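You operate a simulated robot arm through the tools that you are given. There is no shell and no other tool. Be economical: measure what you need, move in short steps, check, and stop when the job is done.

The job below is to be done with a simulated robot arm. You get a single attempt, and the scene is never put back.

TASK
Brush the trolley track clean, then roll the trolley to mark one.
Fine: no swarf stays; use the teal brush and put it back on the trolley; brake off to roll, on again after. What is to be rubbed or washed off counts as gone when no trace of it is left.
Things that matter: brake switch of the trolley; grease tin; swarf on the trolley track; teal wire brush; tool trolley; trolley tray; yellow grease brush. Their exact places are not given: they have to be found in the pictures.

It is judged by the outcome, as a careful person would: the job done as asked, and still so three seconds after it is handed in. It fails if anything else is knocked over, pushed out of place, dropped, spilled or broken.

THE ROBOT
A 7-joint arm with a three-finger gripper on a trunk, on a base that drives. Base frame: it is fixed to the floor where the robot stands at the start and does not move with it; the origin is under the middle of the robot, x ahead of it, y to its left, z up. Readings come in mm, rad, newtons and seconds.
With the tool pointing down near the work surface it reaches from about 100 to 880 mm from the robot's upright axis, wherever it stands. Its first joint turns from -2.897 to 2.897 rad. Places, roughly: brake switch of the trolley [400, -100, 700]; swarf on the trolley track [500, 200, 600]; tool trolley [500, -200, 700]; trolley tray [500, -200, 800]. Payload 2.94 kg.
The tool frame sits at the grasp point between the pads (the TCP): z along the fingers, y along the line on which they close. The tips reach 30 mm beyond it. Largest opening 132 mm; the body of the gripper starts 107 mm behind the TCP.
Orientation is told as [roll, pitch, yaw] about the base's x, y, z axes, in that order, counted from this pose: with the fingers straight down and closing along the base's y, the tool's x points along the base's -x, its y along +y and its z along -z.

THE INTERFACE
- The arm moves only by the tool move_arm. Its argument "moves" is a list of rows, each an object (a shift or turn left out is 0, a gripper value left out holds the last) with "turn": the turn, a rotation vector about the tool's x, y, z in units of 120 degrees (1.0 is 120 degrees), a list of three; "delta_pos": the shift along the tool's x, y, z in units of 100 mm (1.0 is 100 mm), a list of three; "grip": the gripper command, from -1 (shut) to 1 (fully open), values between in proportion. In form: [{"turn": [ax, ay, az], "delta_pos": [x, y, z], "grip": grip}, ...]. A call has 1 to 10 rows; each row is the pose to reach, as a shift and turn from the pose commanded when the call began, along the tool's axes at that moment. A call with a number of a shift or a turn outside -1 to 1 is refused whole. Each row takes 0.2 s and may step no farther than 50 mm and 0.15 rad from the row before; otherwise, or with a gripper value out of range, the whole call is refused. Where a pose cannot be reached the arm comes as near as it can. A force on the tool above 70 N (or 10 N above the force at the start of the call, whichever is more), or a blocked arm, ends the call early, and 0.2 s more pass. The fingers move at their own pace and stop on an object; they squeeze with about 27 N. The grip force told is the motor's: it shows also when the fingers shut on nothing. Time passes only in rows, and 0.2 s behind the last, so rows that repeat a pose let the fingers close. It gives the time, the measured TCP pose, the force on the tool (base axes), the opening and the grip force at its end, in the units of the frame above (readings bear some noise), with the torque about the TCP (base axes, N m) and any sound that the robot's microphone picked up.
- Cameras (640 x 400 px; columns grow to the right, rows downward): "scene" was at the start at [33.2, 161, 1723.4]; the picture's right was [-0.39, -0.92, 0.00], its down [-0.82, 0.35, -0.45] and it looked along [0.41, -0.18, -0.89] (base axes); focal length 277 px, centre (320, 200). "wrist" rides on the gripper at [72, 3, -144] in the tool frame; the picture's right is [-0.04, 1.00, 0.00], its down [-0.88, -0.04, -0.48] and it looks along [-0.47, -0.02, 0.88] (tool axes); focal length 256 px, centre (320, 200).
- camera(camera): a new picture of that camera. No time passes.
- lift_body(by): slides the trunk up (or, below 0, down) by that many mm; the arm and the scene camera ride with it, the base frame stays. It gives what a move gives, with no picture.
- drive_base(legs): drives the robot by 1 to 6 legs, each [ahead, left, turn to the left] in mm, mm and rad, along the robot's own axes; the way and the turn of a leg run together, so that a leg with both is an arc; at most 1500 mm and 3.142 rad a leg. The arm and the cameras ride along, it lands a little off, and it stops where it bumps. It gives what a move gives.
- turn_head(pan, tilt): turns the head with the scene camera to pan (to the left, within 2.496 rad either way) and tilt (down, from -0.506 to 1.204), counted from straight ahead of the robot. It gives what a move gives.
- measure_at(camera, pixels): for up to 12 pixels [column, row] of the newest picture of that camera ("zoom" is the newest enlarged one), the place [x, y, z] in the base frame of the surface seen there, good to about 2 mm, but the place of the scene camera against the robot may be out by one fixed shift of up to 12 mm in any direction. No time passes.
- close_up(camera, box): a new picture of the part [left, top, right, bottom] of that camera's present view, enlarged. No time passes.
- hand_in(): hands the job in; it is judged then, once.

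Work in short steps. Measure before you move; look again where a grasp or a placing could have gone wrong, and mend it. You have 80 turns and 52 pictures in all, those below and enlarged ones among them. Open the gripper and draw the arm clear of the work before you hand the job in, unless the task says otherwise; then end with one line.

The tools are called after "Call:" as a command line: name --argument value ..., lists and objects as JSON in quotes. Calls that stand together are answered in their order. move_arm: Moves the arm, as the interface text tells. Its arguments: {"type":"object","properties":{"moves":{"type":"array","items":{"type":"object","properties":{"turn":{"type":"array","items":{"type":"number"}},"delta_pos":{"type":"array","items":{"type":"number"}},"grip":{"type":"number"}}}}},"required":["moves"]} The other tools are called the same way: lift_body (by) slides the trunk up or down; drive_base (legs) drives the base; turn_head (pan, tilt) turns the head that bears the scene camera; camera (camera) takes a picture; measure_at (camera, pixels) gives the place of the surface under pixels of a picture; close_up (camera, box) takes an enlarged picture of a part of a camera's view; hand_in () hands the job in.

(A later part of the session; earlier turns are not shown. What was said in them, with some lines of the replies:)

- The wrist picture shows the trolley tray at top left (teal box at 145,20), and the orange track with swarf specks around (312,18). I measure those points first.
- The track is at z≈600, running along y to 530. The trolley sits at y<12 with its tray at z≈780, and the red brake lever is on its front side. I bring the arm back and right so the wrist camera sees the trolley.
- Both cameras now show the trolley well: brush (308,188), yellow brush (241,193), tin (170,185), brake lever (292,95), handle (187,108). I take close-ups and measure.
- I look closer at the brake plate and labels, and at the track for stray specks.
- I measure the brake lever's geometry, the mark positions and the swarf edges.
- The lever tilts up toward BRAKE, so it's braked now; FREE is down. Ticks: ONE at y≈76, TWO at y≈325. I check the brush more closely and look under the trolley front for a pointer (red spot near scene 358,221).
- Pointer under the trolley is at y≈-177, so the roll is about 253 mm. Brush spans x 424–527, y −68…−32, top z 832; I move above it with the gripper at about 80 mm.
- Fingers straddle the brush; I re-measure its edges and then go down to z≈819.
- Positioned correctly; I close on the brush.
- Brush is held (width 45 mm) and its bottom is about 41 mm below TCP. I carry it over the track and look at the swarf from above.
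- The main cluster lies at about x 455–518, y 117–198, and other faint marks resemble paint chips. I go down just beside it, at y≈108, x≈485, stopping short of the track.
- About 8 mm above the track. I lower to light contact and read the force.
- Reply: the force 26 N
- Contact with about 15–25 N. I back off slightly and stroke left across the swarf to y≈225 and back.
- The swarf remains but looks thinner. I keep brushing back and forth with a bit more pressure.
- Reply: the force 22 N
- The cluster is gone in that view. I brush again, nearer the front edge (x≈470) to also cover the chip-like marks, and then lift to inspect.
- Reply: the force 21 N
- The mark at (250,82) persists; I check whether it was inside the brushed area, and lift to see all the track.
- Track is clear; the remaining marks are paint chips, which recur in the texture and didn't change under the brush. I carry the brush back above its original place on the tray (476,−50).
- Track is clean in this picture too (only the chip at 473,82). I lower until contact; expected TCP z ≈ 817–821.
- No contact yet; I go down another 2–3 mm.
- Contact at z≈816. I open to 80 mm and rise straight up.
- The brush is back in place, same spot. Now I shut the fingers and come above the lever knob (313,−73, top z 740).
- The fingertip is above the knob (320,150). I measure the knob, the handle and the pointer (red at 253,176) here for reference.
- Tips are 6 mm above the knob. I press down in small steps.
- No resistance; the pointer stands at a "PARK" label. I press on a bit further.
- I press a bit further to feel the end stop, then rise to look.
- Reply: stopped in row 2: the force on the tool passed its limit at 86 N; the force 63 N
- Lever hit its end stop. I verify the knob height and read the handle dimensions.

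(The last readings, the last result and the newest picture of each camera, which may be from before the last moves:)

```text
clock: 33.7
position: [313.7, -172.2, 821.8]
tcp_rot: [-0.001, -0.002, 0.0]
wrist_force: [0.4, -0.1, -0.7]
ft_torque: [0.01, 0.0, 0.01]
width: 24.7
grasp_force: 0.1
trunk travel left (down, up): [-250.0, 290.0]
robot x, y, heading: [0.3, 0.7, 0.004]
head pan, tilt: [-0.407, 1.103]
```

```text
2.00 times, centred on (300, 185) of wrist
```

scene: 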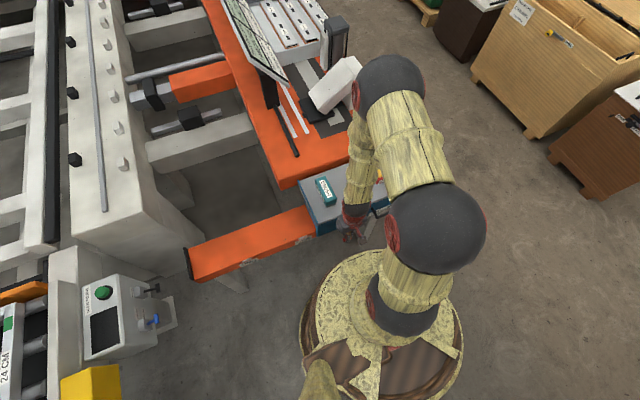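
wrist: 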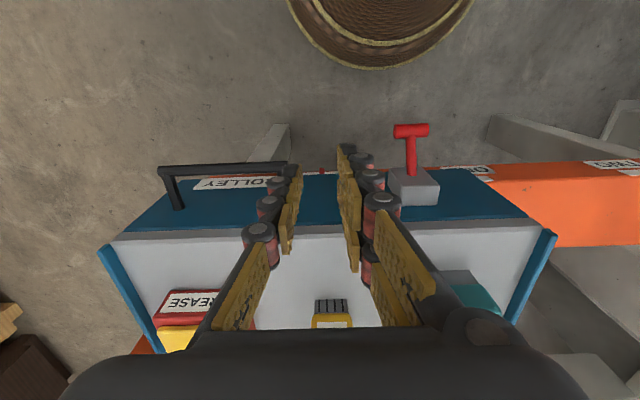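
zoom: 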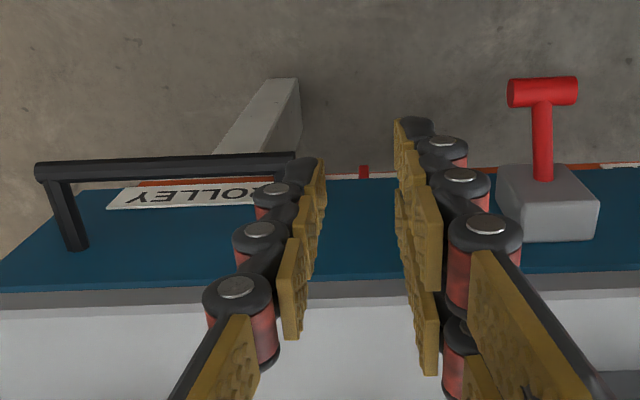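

Knob is down (top z 691): brake free. I'll grip the handle's left post (y≈−205, running in x) with the current orientation, so I move above it with a ~66 mm opening and look.

Call:
move_arm --moves '[{"delta_pos": [-0.2, -0.16, -0.3], "grip": 0}, {"delta_pos": [-0.4, -0.33, -0.3], "grip": 0}, {"delta_pos": [-0.4, -0.33, 0.0], "grip": 0}, {"delta_pos": [-0.4, -0.33, 0.0], "grip": 0}]'

Call:
camera --camera "wrist"

```text
clock: 34.7
position: [354.0, -206.6, 823.6]
tcp_rot: [-0.004, -0.003, 0.0]
wrist_force: [1.1, -0.9, 0.2]
ft_torque: [0.01, 0.04, 0.01]
width: 66.1
grasp_force: 0.0
trunk travel left (down, up): [-250.0, 290.0]
robot x, y, heading: [0.2, 3.6, 0.0]
head pan, tilt: [-0.407, 1.103]
```

```text
22 pictures are left
```

wrist: 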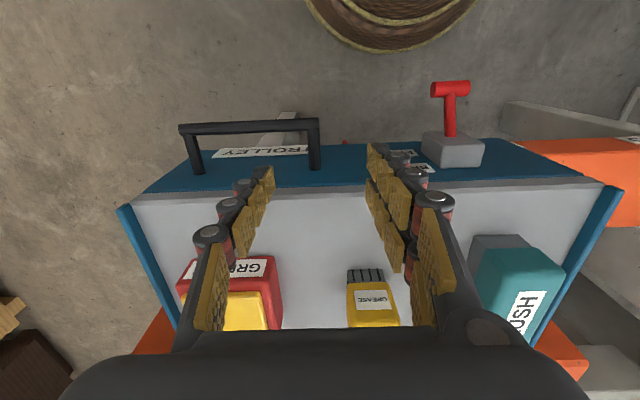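

The post is clearly at (314,145), between the fingers. I measure it and go down.

Call:
measure_at --camera "wrist" --pixels '[[314, 150], [313, 163], [308, 150], [320, 150], [315, 123], [260, 126], [312, 140]]'

Call:
move_arm --moves '[{"delta_pos": [0, 0, 0.4]}, {"delta_pos": [0, 0, 0.7]}]'

Call:
camera --camera "wrist"

```text
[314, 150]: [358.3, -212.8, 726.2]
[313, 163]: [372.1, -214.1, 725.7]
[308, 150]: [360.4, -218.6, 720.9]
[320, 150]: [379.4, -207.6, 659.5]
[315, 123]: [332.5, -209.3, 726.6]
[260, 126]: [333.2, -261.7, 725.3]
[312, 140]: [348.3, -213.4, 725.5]
```

```text
clock: 35.3
position: [355.7, -206.2, 752.8]
tcp_rot: [0.001, -0.002, 0.001]
wrist_force: [-0.7, -0.5, -0.8]
ft_torque: [0.01, 0.04, 0.01]
width: 66.0
grasp_force: 0.0
trunk travel left (down, up): [-250.0, 290.0]
robot x, y, heading: [1.0, 0.2, 0.001]
head pan, tilt: [-0.407, 1.103]
```

```text
21 pictures are left
```

wrist: 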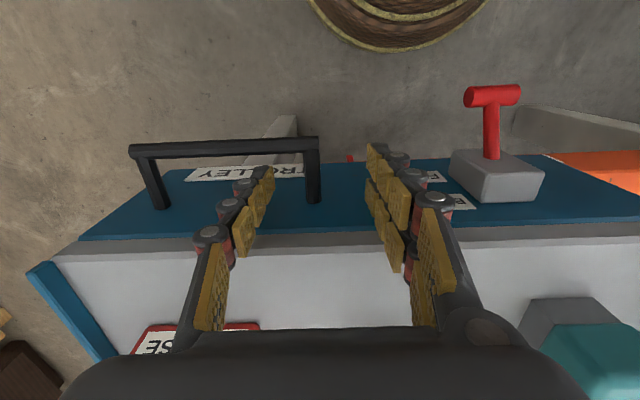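

Post centre is y≈−213, z≈720. I shift 7 mm right, lower to z≈726 and close.

Call:
move_arm --moves '[{"delta_pos": [0, -0.07, 0.1]}, {"delta_pos": [0, -0.07, 0.27]}]'

Call:
move_arm --moves '[{"grip": -0.4}, {"grip": -0.7}, {"grip": -1}, {"grip": -1}, {"grip": -1}]'

Call:
camera --camera "wrist"

```text
clock: 35.9
position: [355.9, -214.5, 727.4]
tcp_rot: [-0.002, -0.002, -0.001]
wrist_force: [-0.1, 0.2, -0.4]
ft_torque: [0.02, 0.0, -0.02]
width: 65.9
grasp_force: 0.1
trunk travel left (down, up): [-250.0, 290.0]
robot x, y, heading: [-3.8, 1.6, 0.002]
head pan, tilt: [-0.407, 1.103]
```

```text
clock: 37.1
position: [354.9, -212.5, 726.5]
tcp_rot: [0.002, -0.002, 0.0]
wrist_force: [3.7, 9.4, -2.2]
ft_torque: [0.19, -0.16, -0.21]
width: 10.7
grasp_force: 21.5
trunk travel left (down, up): [-250.0, 290.0]
robot x, y, heading: [-2.7, -2.1, -0.003]
head pan, tilt: [-0.407, 1.103]
```

```text
20 pictures are left
```

wrist: 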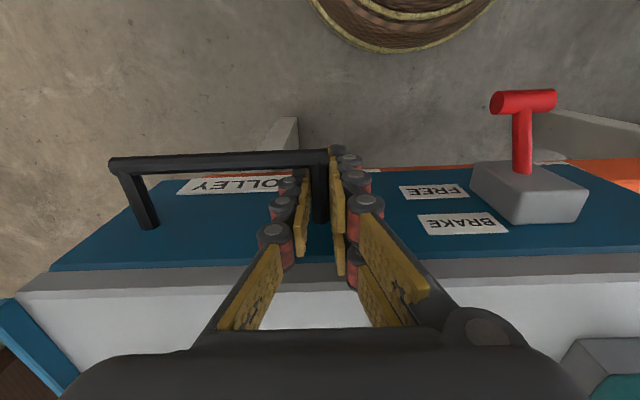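

Post is gripped (width 10.7). I pull gently left: 100 mm at 10 mm per row.

Call:
move_arm --moves '[{"delta_pos": [0, 0.05, 0]}, {"delta_pos": [0, 0.13, 0]}, {"delta_pos": [0, 0.23, 0]}, {"delta_pos": [0, 0.34, 0]}, {"delta_pos": [0, 0.45, 0]}, {"delta_pos": [0, 0.56, 0]}, {"delta_pos": [0, 0.67, 0]}, {"delta_pos": [0, 0.78, 0]}, {"delta_pos": [0, 0.86, 0]}, {"delta_pos": [0, 0.9, 0]}]'

Call:
camera --camera "wrist"

```text
clock: 39.3
position: [354.8, -122.7, 725.8]
tcp_rot: [0.001, -0.002, 0.001]
wrist_force: [-4.4, -1.8, 16.6]
ft_torque: [0.2, 0.18, -0.06]
width: 10.8
grasp_force: 38.0
trunk travel left (down, up): [-250.0, 290.0]
robot x, y, heading: [-4.9, 1.1, -0.0]
head pan, tilt: [-0.407, 1.103]
```

```text
19 pictures are left
```

wrist: 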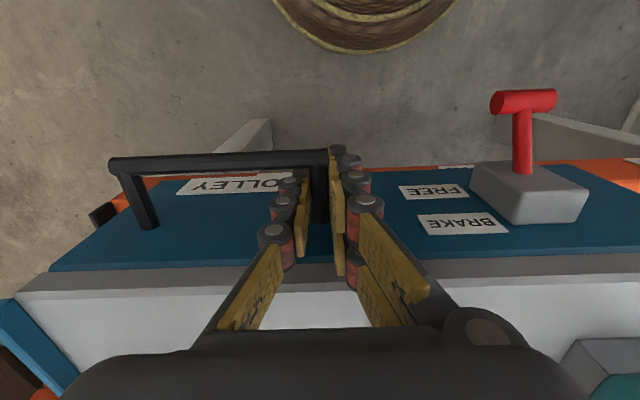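

It rolls together with the gripper (90 mm done). I continue to about 240 mm, then check the pointer.

Call:
move_arm --moves '[{"delta_pos": [0, 0.05, 0]}, {"delta_pos": [0, 0.13, 0]}, {"delta_pos": [0, 0.23, 0]}, {"delta_pos": [0, 0.34, 0]}, {"delta_pos": [0, 0.45, 0]}, {"delta_pos": [0, 0.56, 0]}, {"delta_pos": [0, 0.67, 0]}, {"delta_pos": [0, 0.78, 0]}, {"delta_pos": [0, 0.86, 0]}, {"delta_pos": [0, 0.9, 0]}]'

Call:
move_arm --moves '[{"delta_pos": [0, 0.05, 0]}, {"delta_pos": [0, 0.13, 0]}, {"delta_pos": [0, 0.23, 0]}, {"delta_pos": [0, 0.34, 0]}, {"delta_pos": [0, 0.45, 0]}, {"delta_pos": [0, 0.54, 0]}, {"delta_pos": [0, 0.6, 0]}, {"delta_pos": [0, 0.62, 0]}]'

Call:
camera --camera "wrist"

Call:
camera --camera "scene"

```text
clock: 41.5
position: [354.3, -32.6, 725.2]
tcp_rot: [-0.002, -0.002, 0.001]
wrist_force: [1.8, -2.0, -12.4]
ft_torque: [0.1, -0.78, -0.06]
width: 10.6
grasp_force: 37.8
trunk travel left (down, up): [-250.0, 290.0]
robot x, y, heading: [2.1, 2.6, 0.002]
head pan, tilt: [-0.407, 1.103]
```

```text
clock: 43.3
position: [355.5, 29.9, 725.6]
tcp_rot: [0.001, -0.004, -0.002]
wrist_force: [-0.5, -2.0, 1.4]
ft_torque: [0.12, 0.87, -0.01]
width: 10.6
grasp_force: 37.7
trunk travel left (down, up): [-250.0, 290.0]
robot x, y, heading: [-3.3, -2.6, -0.001]
head pan, tilt: [-0.407, 1.103]
```

```text
18 pictures are left
```

wrist: 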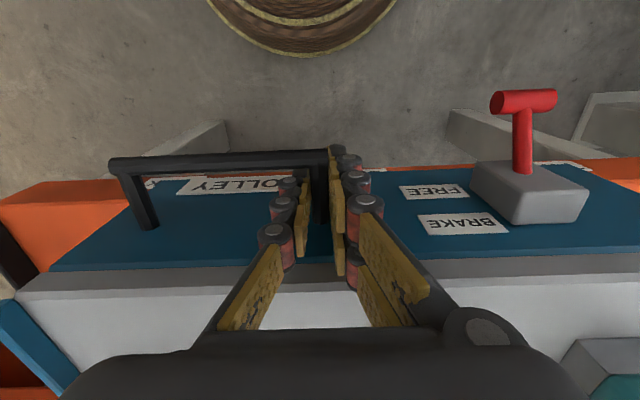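

```text
17 pictures are left
```

scene: 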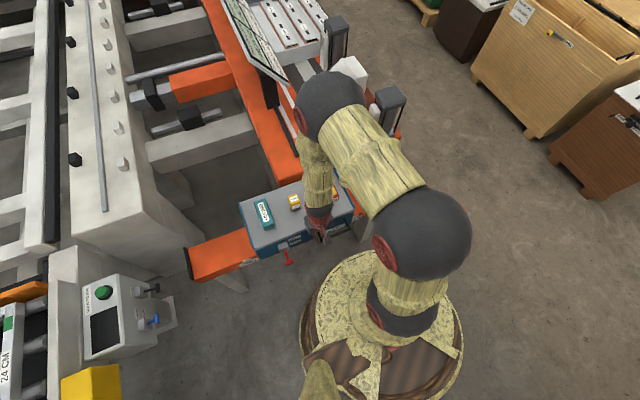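

About 242 mm rolled. I move 7 mm more and zoom on the pointer and mark near scene (304,240).

Call:
move_arm --moves '[{"delta_pos": [0, 0.03, 0]}, {"delta_pos": [0, 0.06, 0]}, {"delta_pos": [0, 0.07, 0]}]'

Call:
close_up --camera "scene" --box '[272, 215, 336, 255]'

```text
clock: 44.1
position: [353.8, 35.7, 725.8]
tcp_rot: [-0.001, -0.002, -0.001]
wrist_force: [-4.6, -1.9, -2.9]
ft_torque: [0.12, -0.55, -0.04]
width: 10.6
grasp_force: 38.0
trunk travel left (down, up): [-250.0, 290.0]
robot x, y, heading: [2.1, -1.1, 0.001]
head pan, tilt: [-0.407, 1.103]
```

```text
10.00 times, centred on (304, 235) of scene
```

zoom: 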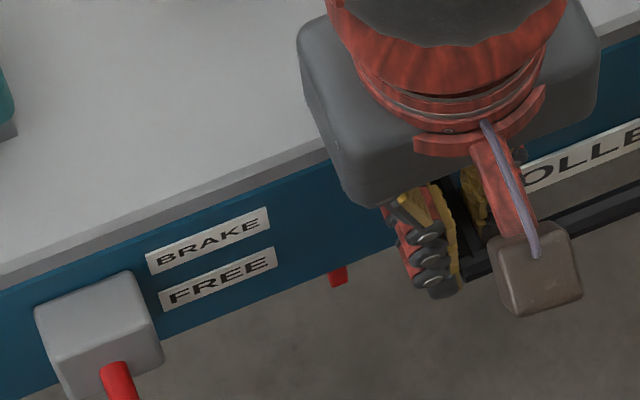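

The pointer is visible at zoom (338,280) but the mark is hidden from above. I measure the pointer, then release and view from lower down with the wrist camera.

Call:
measure_at --camera "zoom" --pixels '[[338, 280], [338, 275]]'

Call:
move_arm --moves '[{"grip": -0.7}, {"grip": -0.5}, {"grip": -0.3}, {"grip": 0}, {"grip": 0}]'

Call:
move_arm --moves '[{"delta_pos": [0, 0, -0.25]}, {"delta_pos": [0, 0, -0.55]}]'

Call:
move_arm --moves '[{"delta_pos": [0.4, 0.2, 0]}, {"delta_pos": [0.8, 0.4, 0]}, {"delta_pos": [0.8, 0.4, 0.3]}]'

Call:
camera --camera "wrist"

```text
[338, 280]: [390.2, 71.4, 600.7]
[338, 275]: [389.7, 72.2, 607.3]
```

```text
clock: 45.3
position: [354.4, 36.2, 725.9]
tcp_rot: [0.0, -0.002, 0.0]
wrist_force: [0.0, -0.3, 0.2]
ft_torque: [0.0, -0.03, 0.01]
width: 66.3
grasp_force: 0.0
trunk travel left (down, up): [-250.0, 290.0]
robot x, y, heading: [0.2, -0.1, 0.001]
head pan, tilt: [-0.407, 1.103]
```

```text
clock: 45.9
position: [351.7, 34.5, 780.8]
tcp_rot: [-0.001, -0.002, -0.001]
wrist_force: [-0.3, -0.4, 0.2]
ft_torque: [0.02, 0.01, 0.02]
width: 66.0
grasp_force: 0.1
trunk travel left (down, up): [-250.0, 290.0]
robot x, y, heading: [1.2, -0.8, 0.002]
head pan, tilt: [-0.407, 1.103]
```

```text
clock: 46.7
position: [273.9, 76.4, 751.6]
tcp_rot: [0.0, -0.002, -0.003]
wrist_force: [-0.1, -0.6, 0.7]
ft_torque: [0.02, 0.0, -0.02]
width: 66.0
grasp_force: 0.1
trunk travel left (down, up): [-250.0, 290.0]
robot x, y, heading: [-0.8, -0.8, 0.001]
head pan, tilt: [-0.407, 1.103]
```

```text
15 pictures are left
```

wrist: 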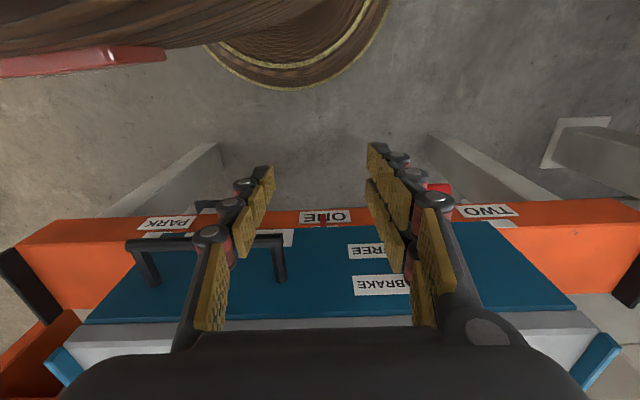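

The pointer is right beside "ONE" (322,218). I enlarge and measure.

Call:
close_up --camera "wrist" --box '[280, 195, 360, 245]'

Call:
measure_at --camera "zoom" --pixels '[[340, 190], [336, 215], [350, 200], [325, 200], [200, 170], [500, 160], [160, 150], [550, 150], [160, 190]]'

```text
8.00 times, centred on (320, 220) of wrist
```

zoom: 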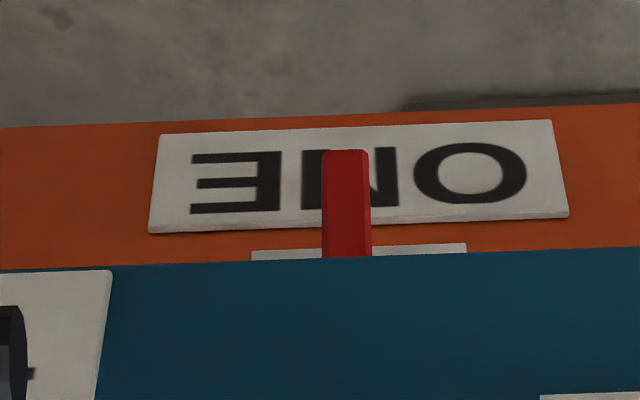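

```text
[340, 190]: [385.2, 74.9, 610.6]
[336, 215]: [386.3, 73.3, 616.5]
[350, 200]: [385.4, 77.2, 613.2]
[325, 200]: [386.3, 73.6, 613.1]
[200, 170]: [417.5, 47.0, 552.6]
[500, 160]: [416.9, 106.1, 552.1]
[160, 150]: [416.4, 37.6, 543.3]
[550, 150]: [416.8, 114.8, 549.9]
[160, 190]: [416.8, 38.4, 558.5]
```

The pointer stands at y≈75, with the ONE label centre and tick at y≈76. Now for the brake: I move above the knob (expected y≈176) to grip its ends.

Call:
move_arm --moves '[{"delta_pos": [-0.1, 0.2, -0.3], "grip": 0.1}, {"delta_pos": [-0.2, 0.5, -0.5], "grip": 0.1}, {"delta_pos": [-0.3, 0.8, -0.5], "grip": 0.1}, {"delta_pos": [-0.37, 1.0, -0.5], "grip": 0.1}]'

Call:
camera --camera "wrist"

```text
clock: 47.7
position: [311.7, 177.3, 800.6]
tcp_rot: [-0.002, -0.001, -0.001]
wrist_force: [-0.1, -0.4, 0.4]
ft_torque: [0.0, 0.01, 0.0]
width: 72.6
grasp_force: 0.0
trunk travel left (down, up): [-250.0, 290.0]
robot x, y, heading: [-2.5, -0.3, 0.004]
head pan, tilt: [-0.407, 1.103]
```

```text
13 pictures are left
```

wrist: 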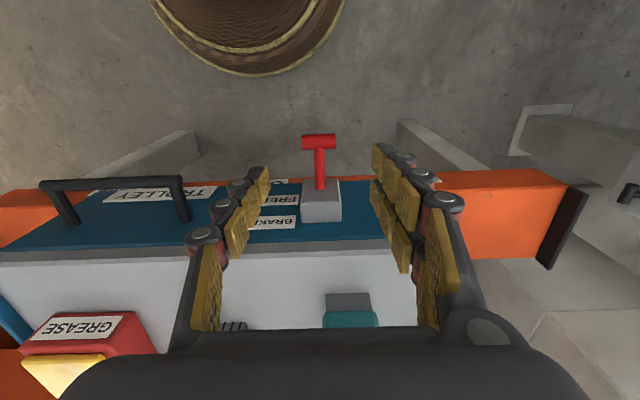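

The knob (319,142) is between the fingers. I measure its ends and then descend.

Call:
measure_at --camera "wrist" --pixels '[[304, 143], [334, 142], [319, 138], [319, 146], [320, 160]]'

Call:
move_arm --moves '[{"delta_pos": [0, 0, 0.4]}, {"delta_pos": [0, 0, 0.7]}]'

Call:
camera --camera "wrist"

```text
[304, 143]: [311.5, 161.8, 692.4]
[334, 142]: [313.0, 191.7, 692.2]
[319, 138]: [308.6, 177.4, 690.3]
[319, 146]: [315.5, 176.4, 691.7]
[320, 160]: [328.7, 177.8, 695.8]
```

```text
clock: 48.3
position: [312.9, 177.8, 730.8]
tcp_rot: [-0.001, -0.004, 0.0]
wrist_force: [-0.5, -0.6, 0.0]
ft_torque: [-0.02, 0.01, -0.01]
width: 72.7
grasp_force: 0.1
trunk travel left (down, up): [-250.0, 290.0]
robot x, y, heading: [-0.7, -3.0, -0.003]
head pan, tilt: [-0.407, 1.103]
```

```text
12 pictures are left
```

wrist: 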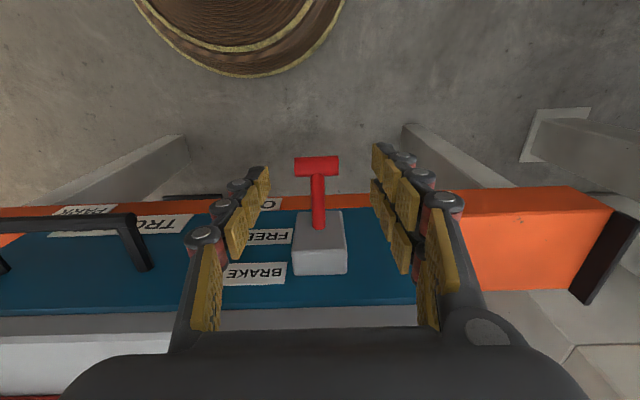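

Centred at y≈177. I lower to z≈685 and close gently.

Call:
move_arm --moves '[{"delta_pos": [0, 0, 0.25]}, {"delta_pos": [0, 0, 0.46]}]'

Call:
move_arm --moves '[{"grip": -0.2}, {"grip": -0.4}, {"grip": -0.6}, {"grip": -1}, {"grip": -1}]'

Call:
camera --camera "wrist"

```text
clock: 48.9
position: [312.6, 174.6, 685.6]
tcp_rot: [-0.001, -0.001, 0.0]
wrist_force: [0.8, -0.2, -0.2]
ft_torque: [-0.03, 0.01, 0.05]
width: 72.5
grasp_force: 0.3
trunk travel left (down, up): [-250.0, 290.0]
robot x, y, heading: [2.1, 3.7, -0.002]
head pan, tilt: [-0.407, 1.103]
```

```text
clock: 50.1
position: [313.4, 175.3, 685.4]
tcp_rot: [-0.002, -0.003, 0.0]
wrist_force: [0.1, 0.6, -0.4]
ft_torque: [0.05, 0.03, -0.02]
width: 32.7
grasp_force: 30.2
trunk travel left (down, up): [-250.0, 290.0]
robot x, y, heading: [-5.4, -4.2, -0.0]
head pan, tilt: [-0.407, 1.103]
```

```text
11 pictures are left
```

wrist: 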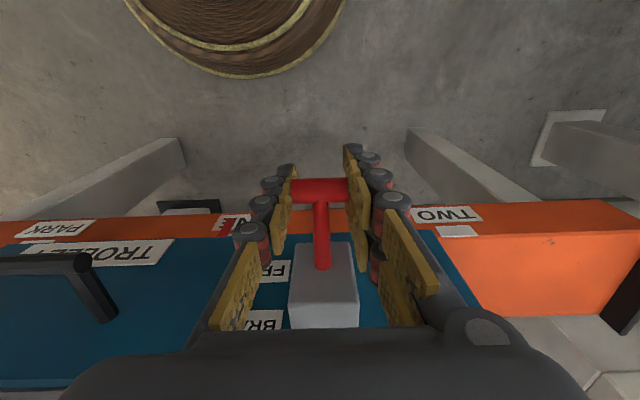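

Knob gripped by its ends (width 32.7). I raise it along its arc by about 50 mm.

Call:
move_arm --moves '[{"delta_pos": [0.02, 0, -0.08]}, {"delta_pos": [0.04, 0, -0.16]}, {"delta_pos": [0.05, 0, -0.24]}, {"delta_pos": [0.04, 0, -0.32]}, {"delta_pos": [0.02, 0, -0.4]}, {"delta_pos": [0.0, 0, -0.46]}, {"delta_pos": [-0.01, 0, -0.5]}]'

Call:
camera --camera "wrist"

```text
clock: 51.7
position: [310.6, 174.6, 733.8]
tcp_rot: [-0.003, 0.0, 0.001]
wrist_force: [-24.0, -3.4, -15.3]
ft_torque: [0.01, 1.39, -0.02]
width: 33.2
grasp_force: 44.5
trunk travel left (down, up): [-250.0, 290.0]
robot x, y, heading: [-0.3, -4.9, -0.002]
head pan, tilt: [-0.407, 1.103]
```

```text
10 pictures are left
```

wrist: 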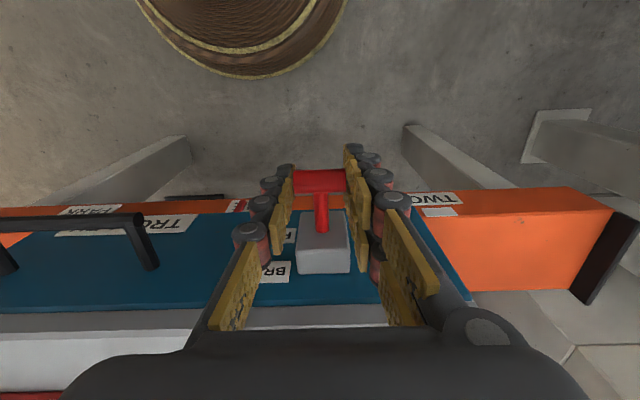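

It seems at the upper stop. I release and draw up to check lever and pointer.

Call:
move_arm --moves '[{"grip": -0.3}, {"grip": 0}, {"grip": 0}, {"grip": 0.1}]'

Call:
move_arm --moves '[{"delta_pos": [0, 0, -0.4]}, {"delta_pos": [0, 0, -0.7]}]'

Call:
move_arm --moves '[{"delta_pos": [0.3, -0.3, 0]}, {"delta_pos": [0.5, -0.6, 0]}, {"delta_pos": [0.5, -0.9, 0]}]'

Call:
camera --camera "wrist"

```text
clock: 52.7
position: [312.5, 177.4, 734.0]
tcp_rot: [-0.001, -0.003, 0.001]
wrist_force: [0.3, 0.7, -0.6]
ft_torque: [0.04, -0.02, -0.02]
width: 72.4
grasp_force: 0.0
trunk travel left (down, up): [-250.0, 290.0]
robot x, y, heading: [-1.6, 0.5, -0.003]
head pan, tilt: [-0.407, 1.103]
```

```text
clock: 53.3
position: [311.9, 176.0, 804.6]
tcp_rot: [-0.003, -0.003, 0.0]
wrist_force: [-0.4, 0.1, 0.0]
ft_torque: [0.0, 0.02, -0.04]
width: 72.8
grasp_force: 0.1
trunk travel left (down, up): [-250.0, 290.0]
robot x, y, heading: [2.8, -2.3, -0.0]
head pan, tilt: [-0.407, 1.103]
```

```text
clock: 54.1
position: [261.8, 86.6, 800.7]
tcp_rot: [-0.001, -0.001, 0.001]
wrist_force: [0.1, -0.1, -0.1]
ft_torque: [0.01, -0.03, -0.01]
width: 72.7
grasp_force: 0.1
trunk travel left (down, up): [-250.0, 290.0]
robot x, y, heading: [0.3, -0.9, -0.0]
head pan, tilt: [-0.407, 1.103]
```

```text
9 pictures are left
```

wrist: 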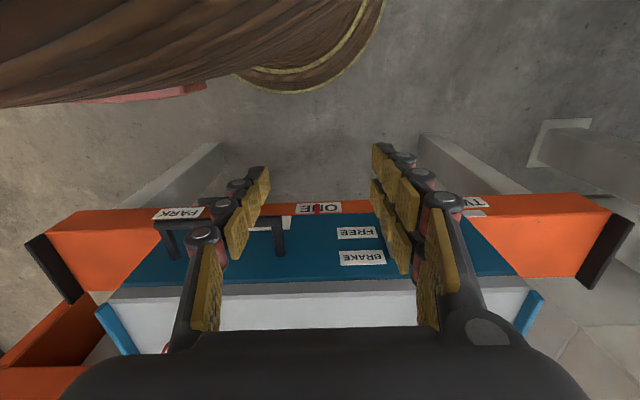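

The lever is hidden by the finger. I measure the pointer and back the arm up and right for a full view.

Call:
close_up --camera "wrist" --box '[280, 190, 360, 240]'

Call:
move_arm --moves '[{"delta_pos": [0, 0, -0.4]}, {"delta_pos": [0, 0, -0.8]}, {"delta_pos": [-0.2, 0, -1.0]}, {"delta_pos": [-0.5, 0, -1.0]}]'

Call:
move_arm --moves '[{"delta_pos": [0, 0, -0.4], "grip": 1}, {"delta_pos": [0, 0, -0.8], "grip": 1}, {"delta_pos": [0, 0, -1.0], "grip": 1}]'

Call:
camera --camera "wrist"

```text
8.00 times, centred on (320, 215) of wrist
```

zoom: 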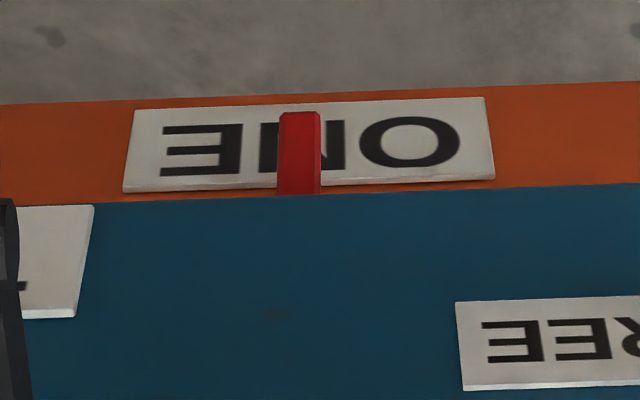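

```text
clock: 55.1
position: [312.9, 84.0, 904.8]
tcp_rot: [-0.002, -0.001, 0.0]
wrist_force: [-0.2, 0.6, 0.4]
ft_torque: [0.01, 0.01, 0.02]
width: 72.6
grasp_force: 0.0
trunk travel left (down, up): [-250.0, 290.0]
robot x, y, heading: [-1.8, 0.2, -0.0]
head pan, tilt: [-0.407, 1.103]
```

```text
clock: 55.9
position: [310.5, 85.1, 1005.3]
tcp_rot: [-0.003, -0.002, -0.001]
wrist_force: [-0.3, 0.0, 0.2]
ft_torque: [0.0, -0.05, -0.01]
width: 127.8
grasp_force: 0.2
trunk travel left (down, up): [-250.0, 290.0]
robot x, y, heading: [-0.0, -3.7, 0.003]
head pan, tilt: [-0.407, 1.103]
```

```text
7 pictures are left
```

wrist: 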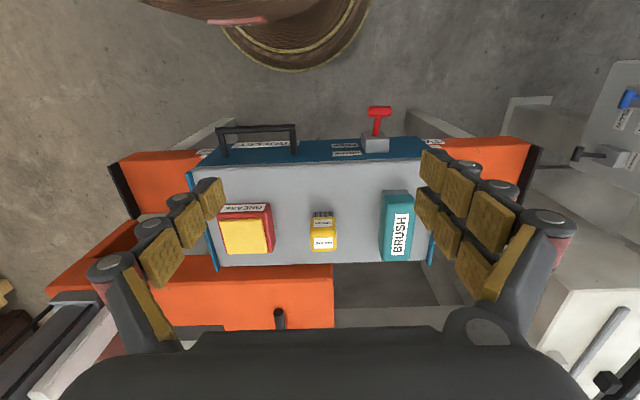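

Everything stands on the tray. I verify lever height and brush position numerically.

Call:
measure_at --camera "wrist" --pixels '[[379, 110], [377, 120], [377, 130], [398, 215], [322, 240], [245, 235], [400, 255]]'

Call:
close_up --camera "wrist" --box '[190, 90, 450, 275]'

Call:
close_up --camera "scene" --box '[180, 160, 372, 280]'

```text
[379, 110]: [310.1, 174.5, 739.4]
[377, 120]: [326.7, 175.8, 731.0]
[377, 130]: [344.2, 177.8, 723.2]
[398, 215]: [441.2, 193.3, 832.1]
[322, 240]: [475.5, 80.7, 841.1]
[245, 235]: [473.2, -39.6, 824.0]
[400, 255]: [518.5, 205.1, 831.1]
```

```text
2.16 times, centred on (320, 182) of wrist
```

zoom: 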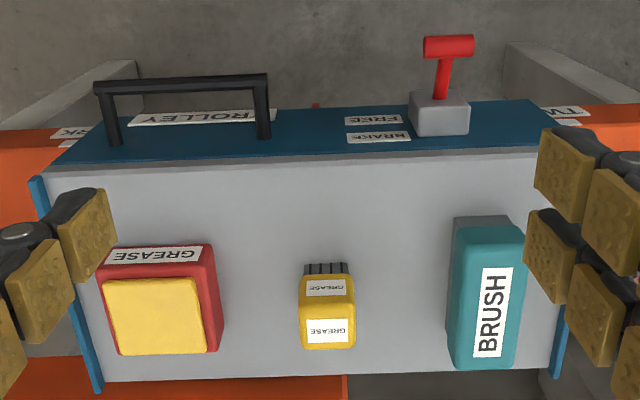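

```text
3.33 times, centred on (276, 220) of scene
```

zoom: 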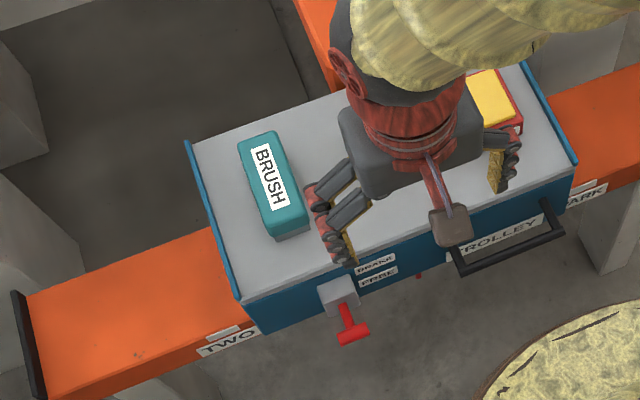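

The lever is up at BRAKE again (knob top z≈740, as at the start), the pointer is at ONE, the brush lies on the tray, and the arm is clear with the gripper open. I hand in.

Call:
hand_in

```text
The job is handed in.
```

I brushed the trolley track clean with the teal brush and put the brush back on the tray. The trolley now stands at mark one with its brake on again. The few marks still on the track look like chips in the paint: the one I brushed over did not change.
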